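You operate a simulated robot arm through the tools that you are given. There is no shell and no other tool. Be economical: measure what you need, move in short steps, check, and stop when the job is done.

You are at the controls of a simulated robot arm. One attempt, no reset.

JOB
Key the card's order into the blue band keypad, then press Enter.
Fine: each key once, no other key; leave the other keypad alone.

Only the result counts: the job must be done as asked and must still hold three seconds after the hand-in. Knocking over, shifting, dropping, spilling or breaking anything else fails it.

ROBOT AND FRAMES
A 7-joint arm with a two-finger parallel gripper, fixed in place. Base frame: the origin is at the foot of the arm, x ahead of it, y to its left, z up. Lengths are in m, angles in degrees, forces in N, time in s.
With the tool pointing down near the work surface it reaches from about 0.36 to 0.78 m from the base axis. Its first joint turns from -166.0 to 166.0 degrees. Payload 3.91 kg.
The tool frame sits at the grasp point between the pads (the TCP): z along the fingers, y along the line on which they close. The tips reach 0.03 m beyond it. The gripper opens to 0.11 m. The fingers are 0.02 m wide and 0.01 m thick; the gripper's body (0.048 by 0.112 m) begins 0.055 m behind the TCP.
Orientation is that of the tool frame in the base frame, as a unit quaternion [w, x, y, z]. With the fingers straight down and closing along the base's y, the tool's x points along the base's -x, its y along +y and its z along -z.

CONTROLS
- The arm moves only by the tool step_arm. Its argument "plan" is one flat list of numbers, 7 for each row, row after row: the shift along the tool's x, y, z in m, then the turn, a rotation vector about the tool's x, y, z in degrees, then the gripper command, from -1 (fully open) to 1 (shut), values between in proportion. In form: [tx, ty, tz, rx, ry, rz, jaw, tx, ty, tz, rx, ry, rz, jaw, ...]. A call has 1 to 8 rows; each row shifts and turns the commanded pose from where the row before left it, along the tool's axes as they then stand. A row lasts 0.2 s, in which the tool goes at most 0.05 m and 8.6 degrees; a call with a longer step from one row to the next is refused whole, and so is a gripper value outside its range. Where a pose cannot be reached the arm comes as near as it can. A force on the tool above 40 N (or 10 N above the force at the start of the call, whichever is more), or a blocked arm, ends the call early, and 0.2 s more pass. Each finger travels about 0.153 m/s and halts on what it meets, pressing with about 30 N; the grip force reading is that of the motor and also rises with nothing between the fingers. The clock runs only during rows and for 0.2 s after the last one: add rows that do not move to give the fingers time. It gives the time, the measured TCP pose, the force on the tool (base axes), the opening and the grip force at its end, in the units of the frame above (readings bear some noise), with the torque about the TCP (base axes, N m) and any sound that the robot's microphone picked up.
- Cameras (640 x 400 px; columns grow to the right, rows downward): "scene" is fixed at [0.4089, 0.6453, 1.3424]; the picture's right is [-0.83, 0.56, 0.00], its down [0.48, 0.70, -0.53] and it looks along [-0.30, -0.44, -0.85] (base axes); focal length 275 px, centre (320, 200). "wrist" rides on the gripper at [0.077, 0.007, -0.115] in the tool frame; the picture's right is [-0.09, 1.00, 0.00], its down [-0.80, -0.07, -0.59] and it looks along [-0.59, -0.05, 0.80] (tool axes); focal length 270 px, centre (320, 200). There is no depth. A picture from a camera that has moved, and an enlarged one, comes with that camera's place and axes in the base frame and with its lens. The place of the scene camera against the robot may be out by one fixed shift of up to 0.012 m in any direction.
- get_image(camera): a new picture of that camera. The clock stands still meanwhile.
- slide_trunk(by): slides the trunk up (or, below 0, down) by that many m; the arm rides with it, the base frame stays. It gives what a move gives, with no picture.
- zoom(camera, box): a new picture of the part [left, top, right, bottom] of that camera's present view, enlarged. The clock stands still meanwhile.
- close_job(): hands the job in; it is judged then, once.

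Go step by step. Nothing tells you positions but the pictures and the camera data: compare them with the known pose of the tool, close in by small moves and look again before you grip or let go. The budget is 120 turns and 76 pictures, counting those below and the enlarged ones. Unless the task says otherwise, let go and move clear before handing in, and close with one line.

The tools are called by a JSON object that holds its "method" and its "body". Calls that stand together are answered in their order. step_arm: Moves the arm, as the interface text tells. Its arguments: {"type":"object","properties":{"plan":{"type":"array","items":{"type":"number"}}},"required":["plan"]} The other tools are called the same way: slide_trunk (by) slides the trunk up or down; get_image (camera) takes a picture; zoom (camera, box) takes an enlarged picture of a part of a camera's view; close_job () hands the job in.

At the start:

```text
time_s: 0.0
position: [0.2072, 0.3961, 1.0487]
tool_rot: [-0.001, 0.0, 1.0, 0.0]
wrist_force: [-0.6, 0.1, 0.0]
torque: [-0.01, -0.01, -0.01]
opening: 0.1101
grip_force: 0.1
trunk travel left (down, up): [-0.475, 0.135]
```

scene: 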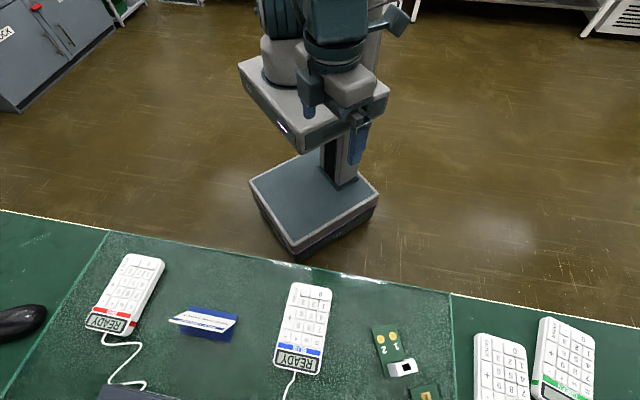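
wrist: 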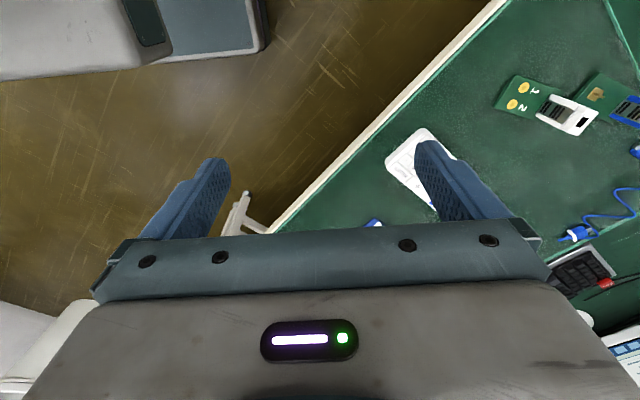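

I see a table with several keypads and a card stand between the red and blue band keypads. I'll zoom on the card and the blue band keypad first.

{"method": "zoom", "body": {"camera": "scene", "box": [150, 290, 260, 360]}}

{"method": "zoom", "body": {"camera": "scene", "box": [250, 270, 360, 390]}}

```text
5.71 times, centred on (205, 325) of scene
camera zoom: at [0.4089, 0.6453, 1.3424], right [-0.83, 0.56, 0.0], down [0.48, 0.7, -0.53], along [-0.3, -0.44, -0.85], focal length 1572 px, centre (977, -514)
```

zoom: 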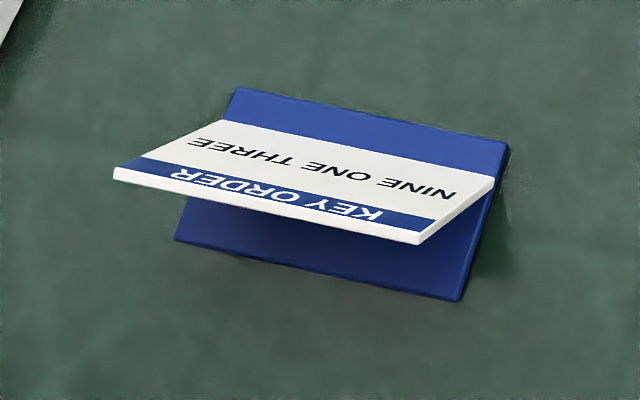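

```text
3.33 times, centred on (305, 330) of scene
camera zoom: at [0.4089, 0.6453, 1.3424], right [-0.83, 0.56, 0.0], down [0.48, 0.7, -0.53], along [-0.3, -0.44, -0.85], focal length 917 px, centre (370, -233)
```

zoom: 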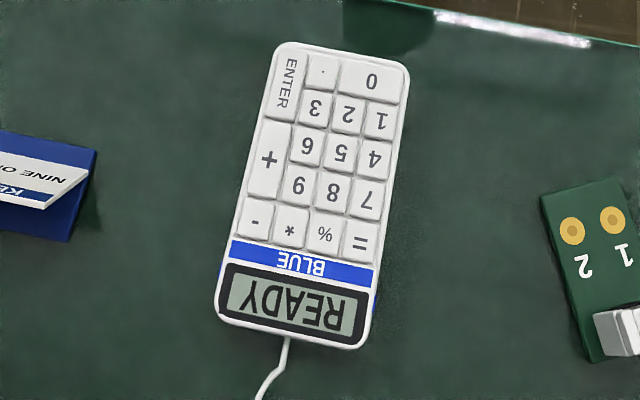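

The card says NINE ONE THREE, so the keys are 9, 1, 3 and Enter. I put the blue keypad near (0.385, 0.545, ~0.76), with its long axis about 46° from x. First I'll yaw the tool to line up, close the jaws and move partway in.

{"method": "step_arm", "body": {"plan": [0, 0, 0, 0, 0, -7.67, 1, 0, 0, 0, 0, 0, -7.67, 1, 0, 0, 0, 0, 0, -7.67, 1, 0, 0, 0, 0, 0, -7.67, 1, 0, 0, 0, 0, 0, -7.67, 1, 0, 0, 0, 0, 0, -7.67, 1]}}

{"method": "step_arm", "body": {"plan": [-0.035, -0.006, 0.025, 0, 0, 0, 1, -0.035, -0.006, 0.025, 0, 0, 0, 1, -0.035, -0.006, 0.025, 0, 0, 0, 1, -0.035, -0.006, 0.025, 0, 0, 0, 1, 0, 0, 0, 0, 0, 0, 1]}}

{"method": "get_image", "body": {"camera": "wrist"}}

```text
time_s: 1.4
position: [0.2066, 0.3966, 1.0484]
tool_rot: [0.0, -0.392, 0.92, 0.0]
wrist_force: [0.2, 0.1, -0.2]
torque: [0.0, 0.01, 0.01]
opening: 0.0
grip_force: 30.2
trunk travel left (down, up): [-0.475, 0.135]
```

```text
time_s: 2.6
position: [0.3202, 0.4809, 0.9499]
tool_rot: [0.0, -0.392, 0.92, 0.0]
wrist_force: [-0.5, -0.3, 0.0]
torque: [-0.03, 0.01, -0.01]
opening: 0.0
grip_force: 30.2
trunk travel left (down, up): [-0.475, 0.135]
```

```text
71 pictures are left
camera wrist: at [0.2627, 0.4305, 1.0643], right [-0.66, 0.75, 0.0], down [0.61, 0.53, 0.59], along [0.45, 0.39, -0.8], focal length 270 px, centre (320, 200)
```

wrist: 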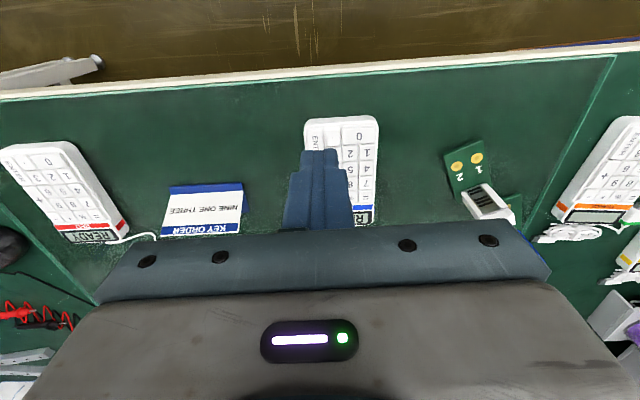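

The tool is lined up with the keypad, but the fingers hide part of it. I'll zoom here, then shift sideways and zoom again so I can triangulate the keys.

{"method": "zoom", "body": {"camera": "wrist", "box": [280, 100, 400, 240]}}

{"method": "step_arm", "body": {"plan": [-0.02, -0.04, 0.02, 0, 0, 0, 1, -0.02, -0.04, 0.02, 0, 0, 0, 1, 0, 0, 0, 0, 0, 0, 1]}}

{"method": "get_image", "body": {"camera": "wrist"}}

```text
2.86 times, centred on (340, 170) of wrist
camera zoom: at [0.2627, 0.4305, 1.0643], right [-0.66, 0.75, 0.0], down [0.61, 0.53, 0.59], along [0.45, 0.39, -0.8], focal length 772 px, centre (263, 286)
```

zoom: 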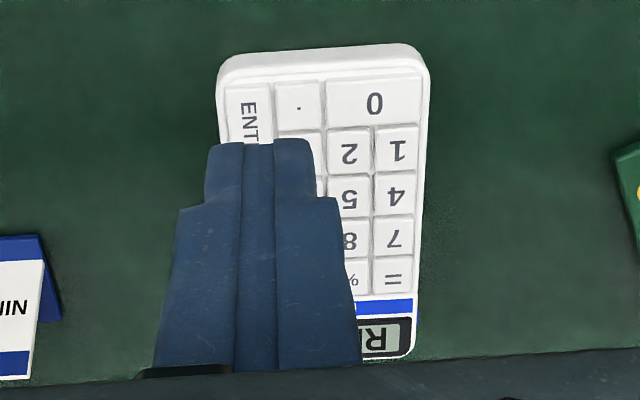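

```text
time_s: 3.4
position: [0.4072, 0.4507, 0.9078]
tool_rot: [0.0, -0.391, 0.92, 0.0]
wrist_force: [0.5, 0.2, 0.1]
torque: [-0.03, 0.01, 0.02]
opening: 0.0
grip_force: 29.8
trunk travel left (down, up): [-0.475, 0.135]
```

```text
69 pictures are left
camera wrist: at [0.3495, 0.4014, 1.0231], right [-0.66, 0.75, 0.0], down [0.61, 0.53, 0.59], along [0.45, 0.39, -0.8], focal length 270 px, centre (320, 200)
```

wrist: 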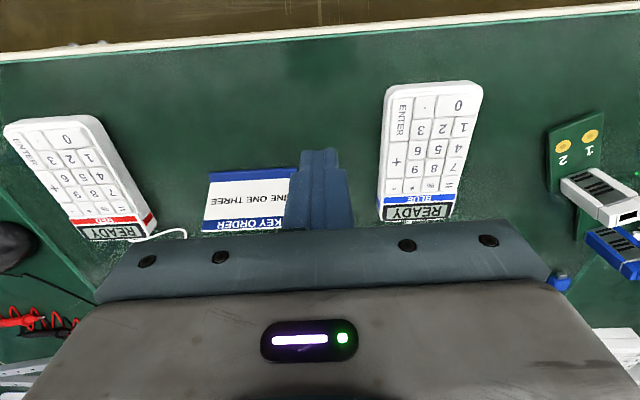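

The whole blue keypad is now in view. I'll zoom on it to get key coordinates.

{"method": "zoom", "body": {"camera": "wrist", "box": [350, 75, 510, 225]}}

```text
2.67 times, centred on (430, 150) of wrist
camera zoom: at [0.3495, 0.4014, 1.0231], right [-0.66, 0.75, 0.0], down [0.61, 0.53, 0.59], along [0.45, 0.39, -0.8], focal length 721 px, centre (27, 333)
```

zoom: 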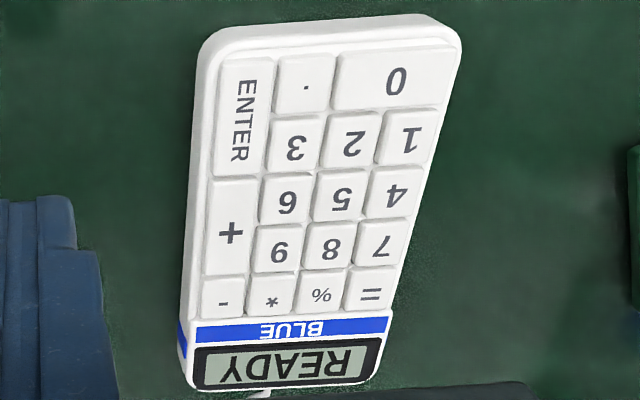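

Triangulated in the tool frame, the key tops are at z ≈ 0.779 and the keys are about 0.020 m apart. The closed tips are 0.02 m square, so I'll tilt 35° and press with a single corner. First I go above 9 and tilt.

{"method": "step_arm", "body": {"plan": [-0.0217, 0.0318, 0, 0, 0, 0, 1, -0.0217, 0.0318, 0, 0, 0, 0, 1, -0.0217, 0.0317, 0, 0, 0, 0, 1, 0, 0, 0, 4.95, -4.95, 0, 1, 0, 0, 0, 4.95, -4.95, 0, 1, 0, 0, 0, 4.95, -4.95, 0, 1, 0, 0, 0, 4.95, -4.95, 0, 1, 0, 0, 0, 4.95, -4.95, 0, 1]}}

{"method": "step_arm", "body": {"plan": [0.0101, 0.0101, 0.0205, 0, 0, 0, 1, 0.0101, 0.0101, 0.0205, 0, 0, 0, 1, 0, 0, 0, 0, 0, 0, 1]}}

{"method": "get_image", "body": {"camera": "wrist"}}

{"method": "get_image", "body": {"camera": "scene"}}

```text
time_s: 5.2
position: [0.3845, 0.5666, 0.9075]
tool_rot: [0.28, -0.373, 0.878, -0.112]
wrist_force: [0.0, 0.3, 0.2]
torque: [0.01, 0.01, 0.01]
opening: 0.0001
grip_force: 30.1
trunk travel left (down, up): [-0.475, 0.135]
```

```text
time_s: 6.0
position: [0.3844, 0.567, 0.8574]
tool_rot: [0.278, -0.373, 0.878, -0.113]
wrist_force: [1.1, 0.0, 1.4]
torque: [-0.01, -0.04, -0.01]
opening: 0.0
grip_force: 30.3
trunk travel left (down, up): [-0.475, 0.135]
```

```text
67 pictures are left
camera wrist: at [0.271, 0.5164, 0.9179], right [-0.54, 0.76, -0.37], down [0.15, 0.52, 0.84], along [0.83, 0.4, -0.4], focal length 270 px, centre (320, 200)
```

wrist: 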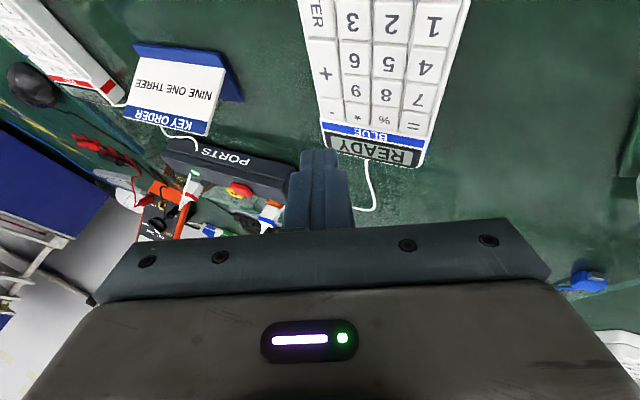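

```text
66 pictures are left
```

scene: 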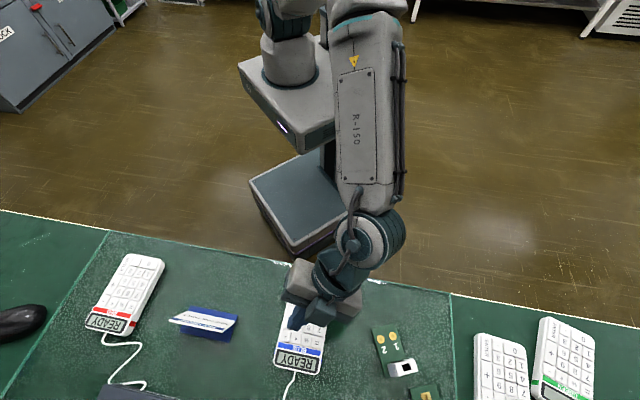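

The tilted pose is as intended, with the body towards the base. I'll zoom to check my coordinates for key 9 against this view before going down.

{"method": "zoom", "body": {"camera": "wrist", "box": [280, 0, 480, 180]}}

```text
2.22 times, centred on (380, 90) of wrist
camera zoom: at [0.271, 0.5164, 0.9179], right [-0.54, 0.76, -0.37], down [0.15, 0.52, 0.84], along [0.83, 0.4, -0.4], focal length 601 px, centre (187, 444)
```

zoom: 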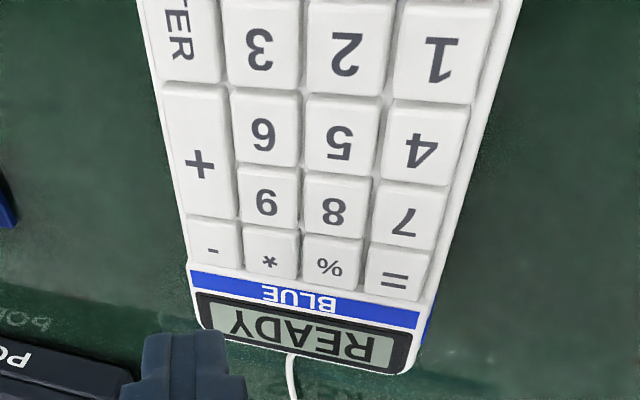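

Key 9 comes out within 1 mm in this view: (0.389, 0.564, 0.779). I'll lower the corner to about 7 mm above it.

{"method": "step_arm", "body": {"plan": [0.01, 0.0075, 0.0145, 0, 0, 0, 1, 0.0099, 0.0075, 0.0146, 0, 0, 0, 1, 0, 0, 0, 0, 0, 0, 1]}}

{"method": "zoom", "body": {"camera": "wrist", "box": [240, 60, 440, 240]}}

{"method": "zoom", "body": {"camera": "scene", "box": [250, 270, 360, 390]}}

```text
time_s: 6.8
position: [0.378, 0.562, 0.8205]
tool_rot: [0.278, -0.374, 0.878, -0.114]
wrist_force: [0.1, 0.9, -0.6]
torque: [0.03, 0.02, -0.01]
opening: 0.0001
grip_force: 29.3
trunk travel left (down, up): [-0.475, 0.135]
```

```text
2.22 times, centred on (340, 150) of wrist
camera zoom: at [0.2666, 0.5113, 0.8804], right [-0.54, 0.76, -0.37], down [0.15, 0.52, 0.84], along [0.83, 0.4, -0.4], focal length 601 px, centre (276, 311)
```

zoom: 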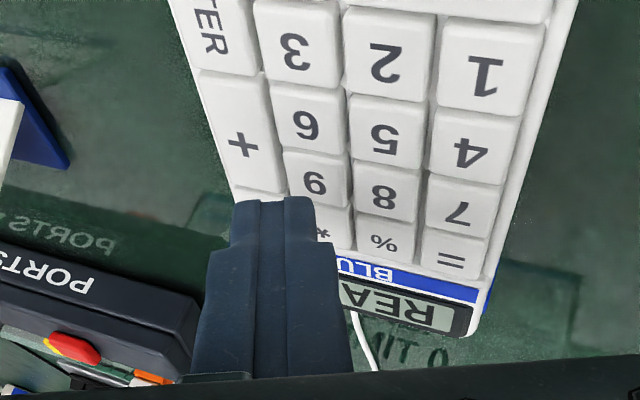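

```text
3.33 times, centred on (305, 330) of scene
camera zoom: at [0.4089, 0.6453, 1.3424], right [-0.83, 0.56, 0.0], down [0.48, 0.7, -0.53], along [-0.3, -0.44, -0.85], focal length 917 px, centre (370, -233)
```

zoom: 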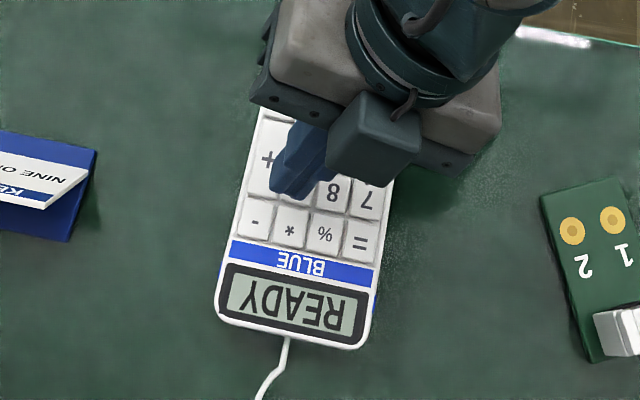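

The corner is about 8 mm above key 9 and lines up with it. I'll go down in small steps and watch force and sound.

{"method": "step_arm", "body": {"plan": [0.0008, 0.0008, 0.0016, 0, 0, 0, 1, 0.0008, 0.0008, 0.0016, 0, 0, 0, 1, 0.0008, 0.0008, 0.0016, 0, 0, 0, 1, 0.0004, 0.0004, 0.0008, 0, 0, 0, 1]}}

{"method": "zoom", "body": {"camera": "wrist", "box": [240, 60, 440, 240]}}

```text
time_s: 7.8
position: [0.38, 0.562, 0.8137]
tool_rot: [0.278, -0.373, 0.878, -0.112]
wrist_force: [0.6, -0.5, 0.6]
torque: [0.0, 0.03, -0.01]
opening: 0.0001
grip_force: 30.0
trunk travel left (down, up): [-0.475, 0.135]
```

```text
2.22 times, centred on (340, 150) of wrist
camera zoom: at [0.2674, 0.5114, 0.8735], right [-0.54, 0.76, -0.37], down [0.15, 0.52, 0.84], along [0.83, 0.4, -0.4], focal length 601 px, centre (276, 311)
```

zoom: 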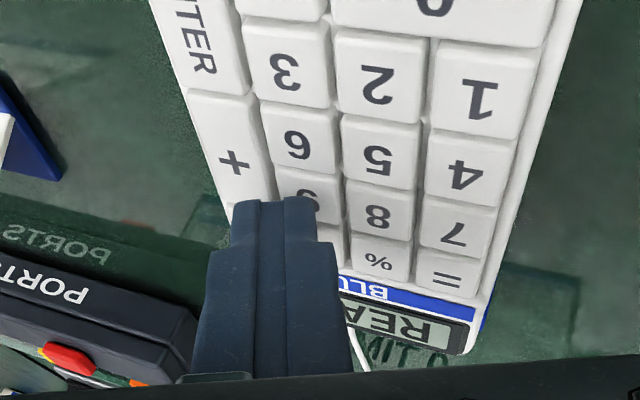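

Still no contact, and the corner is well inside key 9. I'll continue in 1 mm steps.

{"method": "step_arm", "body": {"plan": [0.0004, 0.0004, 0.0008, 0, 0, 0, 1, 0.0004, 0.0004, 0.0008, 0, 0, 0, 1, 0.0004, 0.0004, 0.0008, 0, 0, 0, 1]}}

```text
time_s: 8.6
position: [0.3813, 0.5628, 0.8112]
tool_rot: [0.279, -0.373, 0.878, -0.113]
wrist_force: [-0.1, 0.0, 0.7]
torque: [-0.01, -0.04, 0.01]
opening: 0.0
grip_force: 30.0
trunk travel left (down, up): [-0.475, 0.135]
heard: click
```

I heard a click, so I'll check the display.

{"method": "zoom", "body": {"camera": "scene", "box": [250, 270, 360, 390]}}

{"method": "zoom", "body": {"camera": "wrist", "box": [240, 60, 440, 240]}}

```text
3.33 times, centred on (305, 330) of scene
camera zoom: at [0.4089, 0.6453, 1.3424], right [-0.83, 0.56, 0.0], down [0.48, 0.7, -0.53], along [-0.3, -0.44, -0.85], focal length 917 px, centre (370, -233)
```

zoom: 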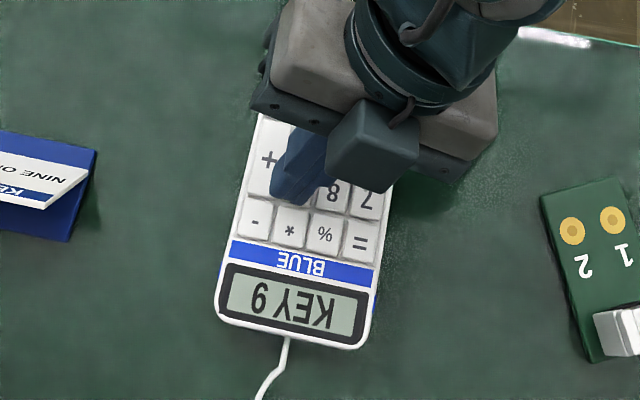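

```text
2.22 times, centred on (340, 150) of wrist
camera zoom: at [0.2678, 0.512, 0.8703], right [-0.54, 0.76, -0.37], down [0.15, 0.52, 0.84], along [0.83, 0.4, -0.4], focal length 601 px, centre (276, 311)
```

zoom: 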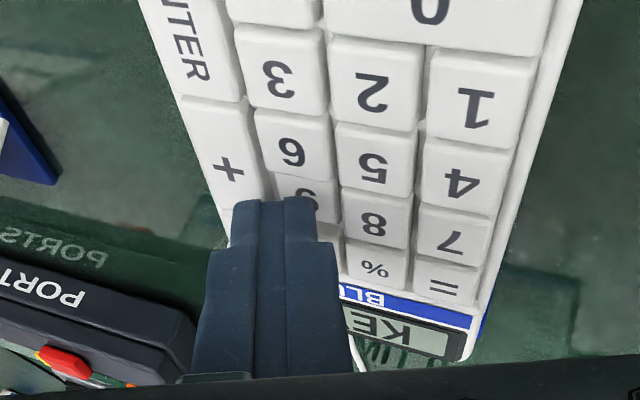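

The display reads "KEY 9". I'll lift 15 mm and move over to key 1.

{"method": "step_arm", "body": {"plan": [-0.003, -0.003, -0.0062, 0, 0, 0, 1, -0.0031, -0.0031, -0.0061, 0, 0, 0, 1, 0.011, 0.0112, -0.011, 0, 0, 0, 1, 0.011, 0.0112, -0.011, 0, 0, 0, 1, 0.0109, 0.0112, -0.0109, 0, 0, 0, 1, 0.002, 0.002, 0.0041, 0, 0, 0, 1, 0, 0, 0, 0, 0, 0, 1]}}

{"method": "zoom", "body": {"camera": "wrist", "box": [240, 60, 440, 240]}}

```text
time_s: 10.2
position: [0.3228, 0.5625, 0.8217]
tool_rot: [0.278, -0.373, 0.878, -0.113]
wrist_force: [-0.4, -0.2, 0.3]
torque: [0.0, -0.01, 0.05]
opening: 0.0003
grip_force: 29.8
trunk travel left (down, up): [-0.475, 0.135]
```

```text
2.22 times, centred on (340, 150) of wrist
camera zoom: at [0.2102, 0.511, 0.8812], right [-0.54, 0.76, -0.37], down [0.15, 0.52, 0.84], along [0.83, 0.4, -0.4], focal length 601 px, centre (276, 311)
```

zoom: 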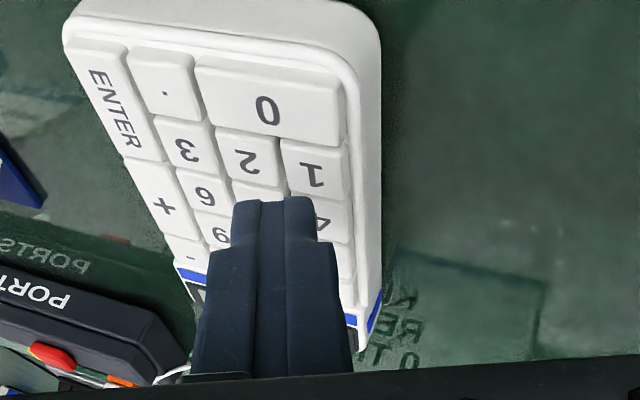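

The corner lines up with key 1. Going down to the same press height.

{"method": "step_arm", "body": {"plan": [0.0008, 0.0008, 0.0016, 0, 0, 0, 1, 0.0008, 0.0008, 0.0016, 0, 0, 0, 1, 0.0008, 0.0008, 0.0016, 0, 0, 0, 1, 0.0008, 0.0008, 0.0016, 0, 0, 0, 1, 0.0004, 0.0004, 0.0008, 0, 0, 0, 1, 0.0004, 0.0004, 0.0008, 0, 0, 0, 1, 0, 0, 0, 0, 0, 0, 1]}}

```text
time_s: 11.8
position: [0.3228, 0.5619, 0.8111]
tool_rot: [0.279, -0.374, 0.878, -0.112]
wrist_force: [0.3, -0.7, 0.7]
torque: [0.02, -0.02, 0.02]
opening: 0.0002
grip_force: 30.6
trunk travel left (down, up): [-0.475, 0.135]
heard: click
```

A click again. I'll check the display and the view.

{"method": "zoom", "body": {"camera": "scene", "box": [250, 270, 360, 390]}}

{"method": "zoom", "body": {"camera": "wrist", "box": [240, 60, 440, 240]}}

```text
3.33 times, centred on (305, 330) of scene
camera zoom: at [0.4089, 0.6453, 1.3424], right [-0.83, 0.56, 0.0], down [0.48, 0.7, -0.53], along [-0.3, -0.44, -0.85], focal length 917 px, centre (370, -233)
```

zoom: 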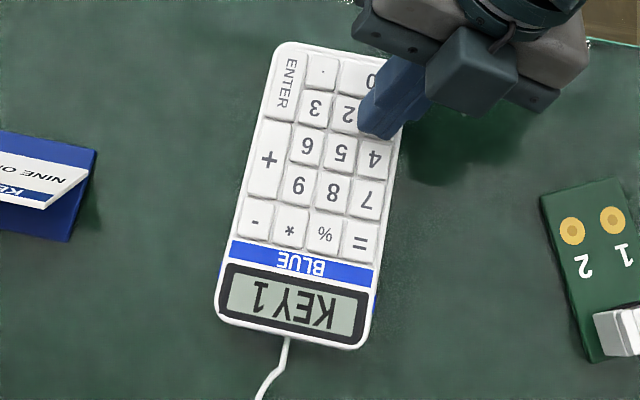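

```text
2.22 times, centred on (340, 150) of wrist
camera zoom: at [0.2098, 0.5111, 0.8707], right [-0.54, 0.76, -0.37], down [0.15, 0.52, 0.84], along [0.83, 0.4, -0.4], focal length 601 px, centre (276, 311)
```

zoom: 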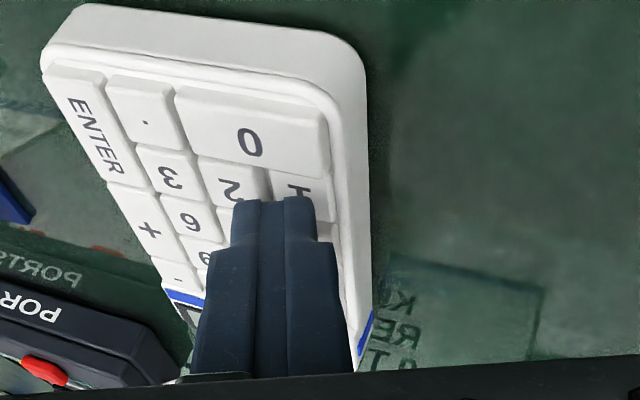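

The display reads "KEY 1". I'll lift and move to key 3.

{"method": "step_arm", "body": {"plan": [-0.003, -0.003, -0.0062, 0, 0, 0, 1, -0.0031, -0.0031, -0.0061, 0, 0, 0, 1, 0.0018, -0.0123, 0.0052, 0, 0, 0, 1, 0.0018, -0.0123, 0.0052, 0, 0, 0, 1, 0.0017, -0.0123, 0.0051, 0, 0, 0, 1, 0.002, 0.002, 0.0041, 0, 0, 0, 1, 0, 0, 0, 0, 0, 0, 1]}}

{"method": "zoom", "body": {"camera": "wrist", "box": [240, 60, 440, 240]}}

```text
time_s: 13.4
position: [0.3513, 0.5338, 0.8208]
tool_rot: [0.279, -0.372, 0.878, -0.113]
wrist_force: [0.5, 0.2, 0.2]
torque: [-0.02, -0.02, 0.01]
opening: 0.0
grip_force: 30.2
trunk travel left (down, up): [-0.475, 0.135]
```

```text
2.22 times, centred on (340, 150) of wrist
camera zoom: at [0.238, 0.4818, 0.8803], right [-0.54, 0.76, -0.37], down [0.15, 0.52, 0.84], along [0.83, 0.4, -0.4], focal length 601 px, centre (276, 311)
```

zoom: 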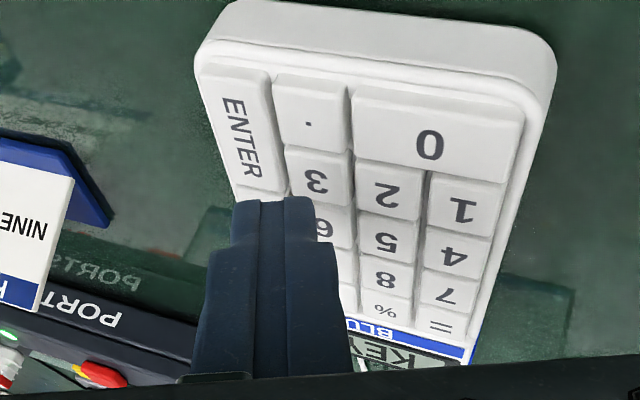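

The corner lines up with key 3, so I'll press it.

{"method": "step_arm", "body": {"plan": [0.0008, 0.0008, 0.0016, 0, 0, 0, 1, 0.0008, 0.0008, 0.0016, 0, 0, 0, 1, 0.0008, 0.0008, 0.0016, 0, 0, 0, 1, 0.0008, 0.0008, 0.0016, 0, 0, 0, 1, 0.0004, 0.0004, 0.0008, 0, 0, 0, 1, 0.0004, 0.0004, 0.0008, 0, 0, 0, 1, 0, 0, 0, 0, 0, 0, 1]}}

{"method": "zoom", "body": {"camera": "scene", "box": [250, 270, 360, 390]}}

```text
time_s: 15.0
position: [0.3509, 0.533, 0.8098]
tool_rot: [0.279, -0.373, 0.877, -0.114]
wrist_force: [0.0, -0.6, -0.1]
torque: [-0.02, 0.02, -0.03]
opening: 0.0
grip_force: 30.1
trunk travel left (down, up): [-0.475, 0.135]
heard: click
```

```text
3.33 times, centred on (305, 330) of scene
camera zoom: at [0.4089, 0.6453, 1.3424], right [-0.83, 0.56, 0.0], down [0.48, 0.7, -0.53], along [-0.3, -0.44, -0.85], focal length 917 px, centre (370, -233)
```

zoom: 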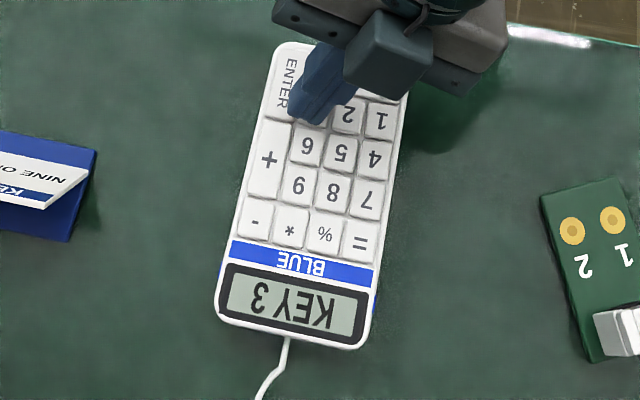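

The display reads "KEY 3". I'll lift and move to ENTER.

{"method": "step_arm", "body": {"plan": [-0.003, -0.003, -0.0062, 0, 0, 0, 1, -0.0031, -0.0031, -0.0061, 0, 0, 0, 1, 0.0057, -0.009, 0.0016, 0, 0, 0, 1, 0.0056, -0.0089, 0.0016, 0, 0, 0, 1, 0.002, 0.002, 0.0041, 0, 0, 0, 1, 0, 0, 0, 0, 0, 0, 1]}}

{"method": "zoom", "body": {"camera": "wrist", "box": [240, 60, 440, 240]}}

```text
time_s: 16.4
position: [0.3575, 0.5114, 0.8212]
tool_rot: [0.279, -0.373, 0.878, -0.113]
wrist_force: [-0.4, 0.0, 0.4]
torque: [0.01, 0.02, -0.02]
opening: 0.0002
grip_force: 29.7
trunk travel left (down, up): [-0.475, 0.135]
```

```text
2.22 times, centred on (340, 150) of wrist
camera zoom: at [0.2441, 0.4608, 0.8808], right [-0.54, 0.76, -0.37], down [0.15, 0.52, 0.84], along [0.83, 0.4, -0.4], focal length 601 px, centre (276, 311)
```

zoom: 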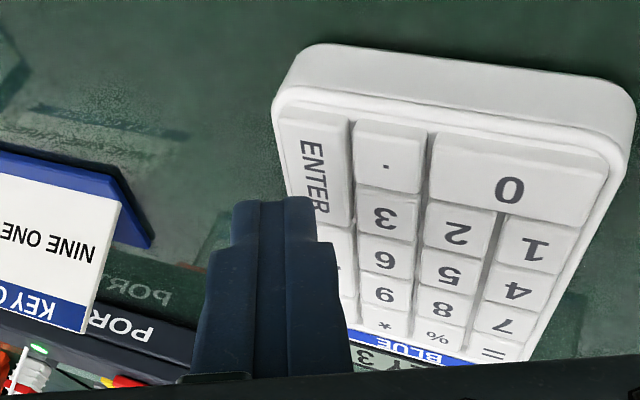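

The corner lines up with the middle of ENTER, so I'll press it.

{"method": "step_arm", "body": {"plan": [0.0008, 0.0008, 0.0016, 0, 0, 0, 1, 0.0008, 0.0008, 0.0016, 0, 0, 0, 1, 0.0008, 0.0008, 0.0016, 0, 0, 0, 1, 0.0008, 0.0008, 0.0016, 0, 0, 0, 1, 0.0004, 0.0004, 0.0008, 0, 0, 0, 1, 0.0004, 0.0004, 0.0008, 0, 0, 0, 1, 0, 0, 0, 0, 0, 0, 1]}}

{"method": "zoom", "body": {"camera": "scene", "box": [250, 270, 360, 390]}}

```text
time_s: 18.0
position: [0.3548, 0.5118, 0.8117]
tool_rot: [0.278, -0.373, 0.878, -0.113]
wrist_force: [0.4, 0.4, 0.6]
torque: [0.0, 0.03, 0.02]
opening: 0.0
grip_force: 30.1
trunk travel left (down, up): [-0.475, 0.135]
```

```text
3.33 times, centred on (305, 330) of scene
camera zoom: at [0.4089, 0.6453, 1.3424], right [-0.83, 0.56, 0.0], down [0.48, 0.7, -0.53], along [-0.3, -0.44, -0.85], focal length 917 px, centre (370, -233)
```

zoom: 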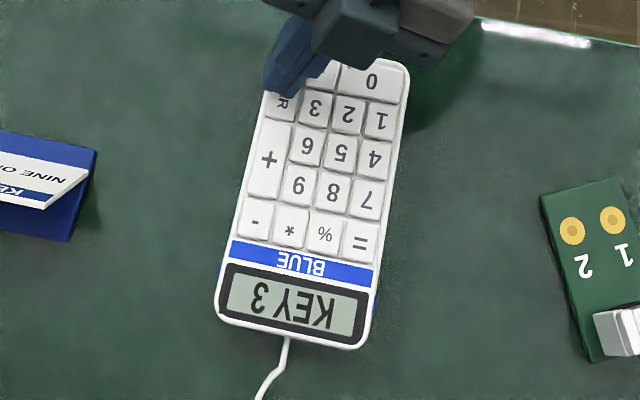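

No click yet, and the height reads slightly above the other presses. I'll go down 1 mm at a time.

{"method": "step_arm", "body": {"plan": [0.0004, 0.0004, 0.0008, 0, 0, 0, 1, 0, 0, 0, 0, 0, 0, 1]}}

{"method": "zoom", "body": {"camera": "wrist", "box": [240, 60, 440, 240]}}

```text
time_s: 18.6
position: [0.3563, 0.5125, 0.8107]
tool_rot: [0.279, -0.374, 0.877, -0.113]
wrist_force: [-0.9, -0.2, 0.7]
torque: [-0.04, 0.0, -0.03]
opening: 0.0
grip_force: 30.1
trunk travel left (down, up): [-0.475, 0.135]
heard: click
```

```text
2.22 times, centred on (340, 150) of wrist
camera zoom: at [0.2436, 0.4614, 0.871], right [-0.54, 0.76, -0.37], down [0.15, 0.52, 0.84], along [0.83, 0.4, -0.4], focal length 601 px, centre (276, 311)
```

zoom: 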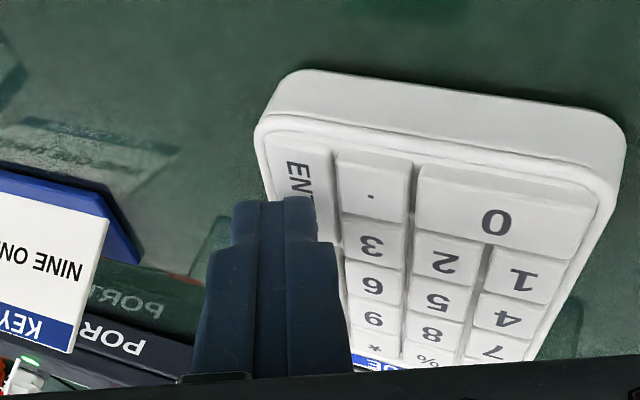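

I heard the click. I'll lift clear and check the display.

{"method": "step_arm", "body": {"plan": [-0.003, -0.003, -0.0062, 0, 0, 0, 1, -0.008, -0.008, -0.0164, 0, 0, 0, 1, -0.016, -0.016, -0.033, 0, 0, 0, 1, -0.016, -0.016, -0.033, 0, 0, 0, 1, 0, 0, 0, 0, 0, 0, 1]}}

{"method": "zoom", "body": {"camera": "scene", "box": [250, 270, 360, 390]}}

```text
time_s: 19.8
position: [0.3556, 0.5105, 0.9197]
tool_rot: [0.279, -0.373, 0.877, -0.113]
wrist_force: [0.5, 0.1, 0.1]
torque: [0.01, 0.0, -0.02]
opening: 0.0
grip_force: 30.1
trunk travel left (down, up): [-0.475, 0.135]
```

```text
3.33 times, centred on (305, 330) of scene
camera zoom: at [0.4089, 0.6453, 1.3424], right [-0.83, 0.56, 0.0], down [0.48, 0.7, -0.53], along [-0.3, -0.44, -0.85], focal length 917 px, centre (370, -233)
```

zoom: 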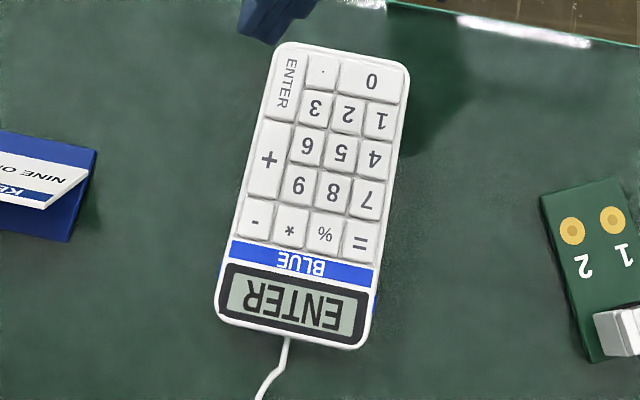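

The display reads "ENTER", the arm is clear and the keypad hasn't moved, so I'm handing in.

{"method": "close_job", "body": {}}

```text
The job is handed in.
```

I keyed 9, 1, 3 and then Enter on the blue band keypad, one press each; the display confirmed every key, and the other keypad was not touched.
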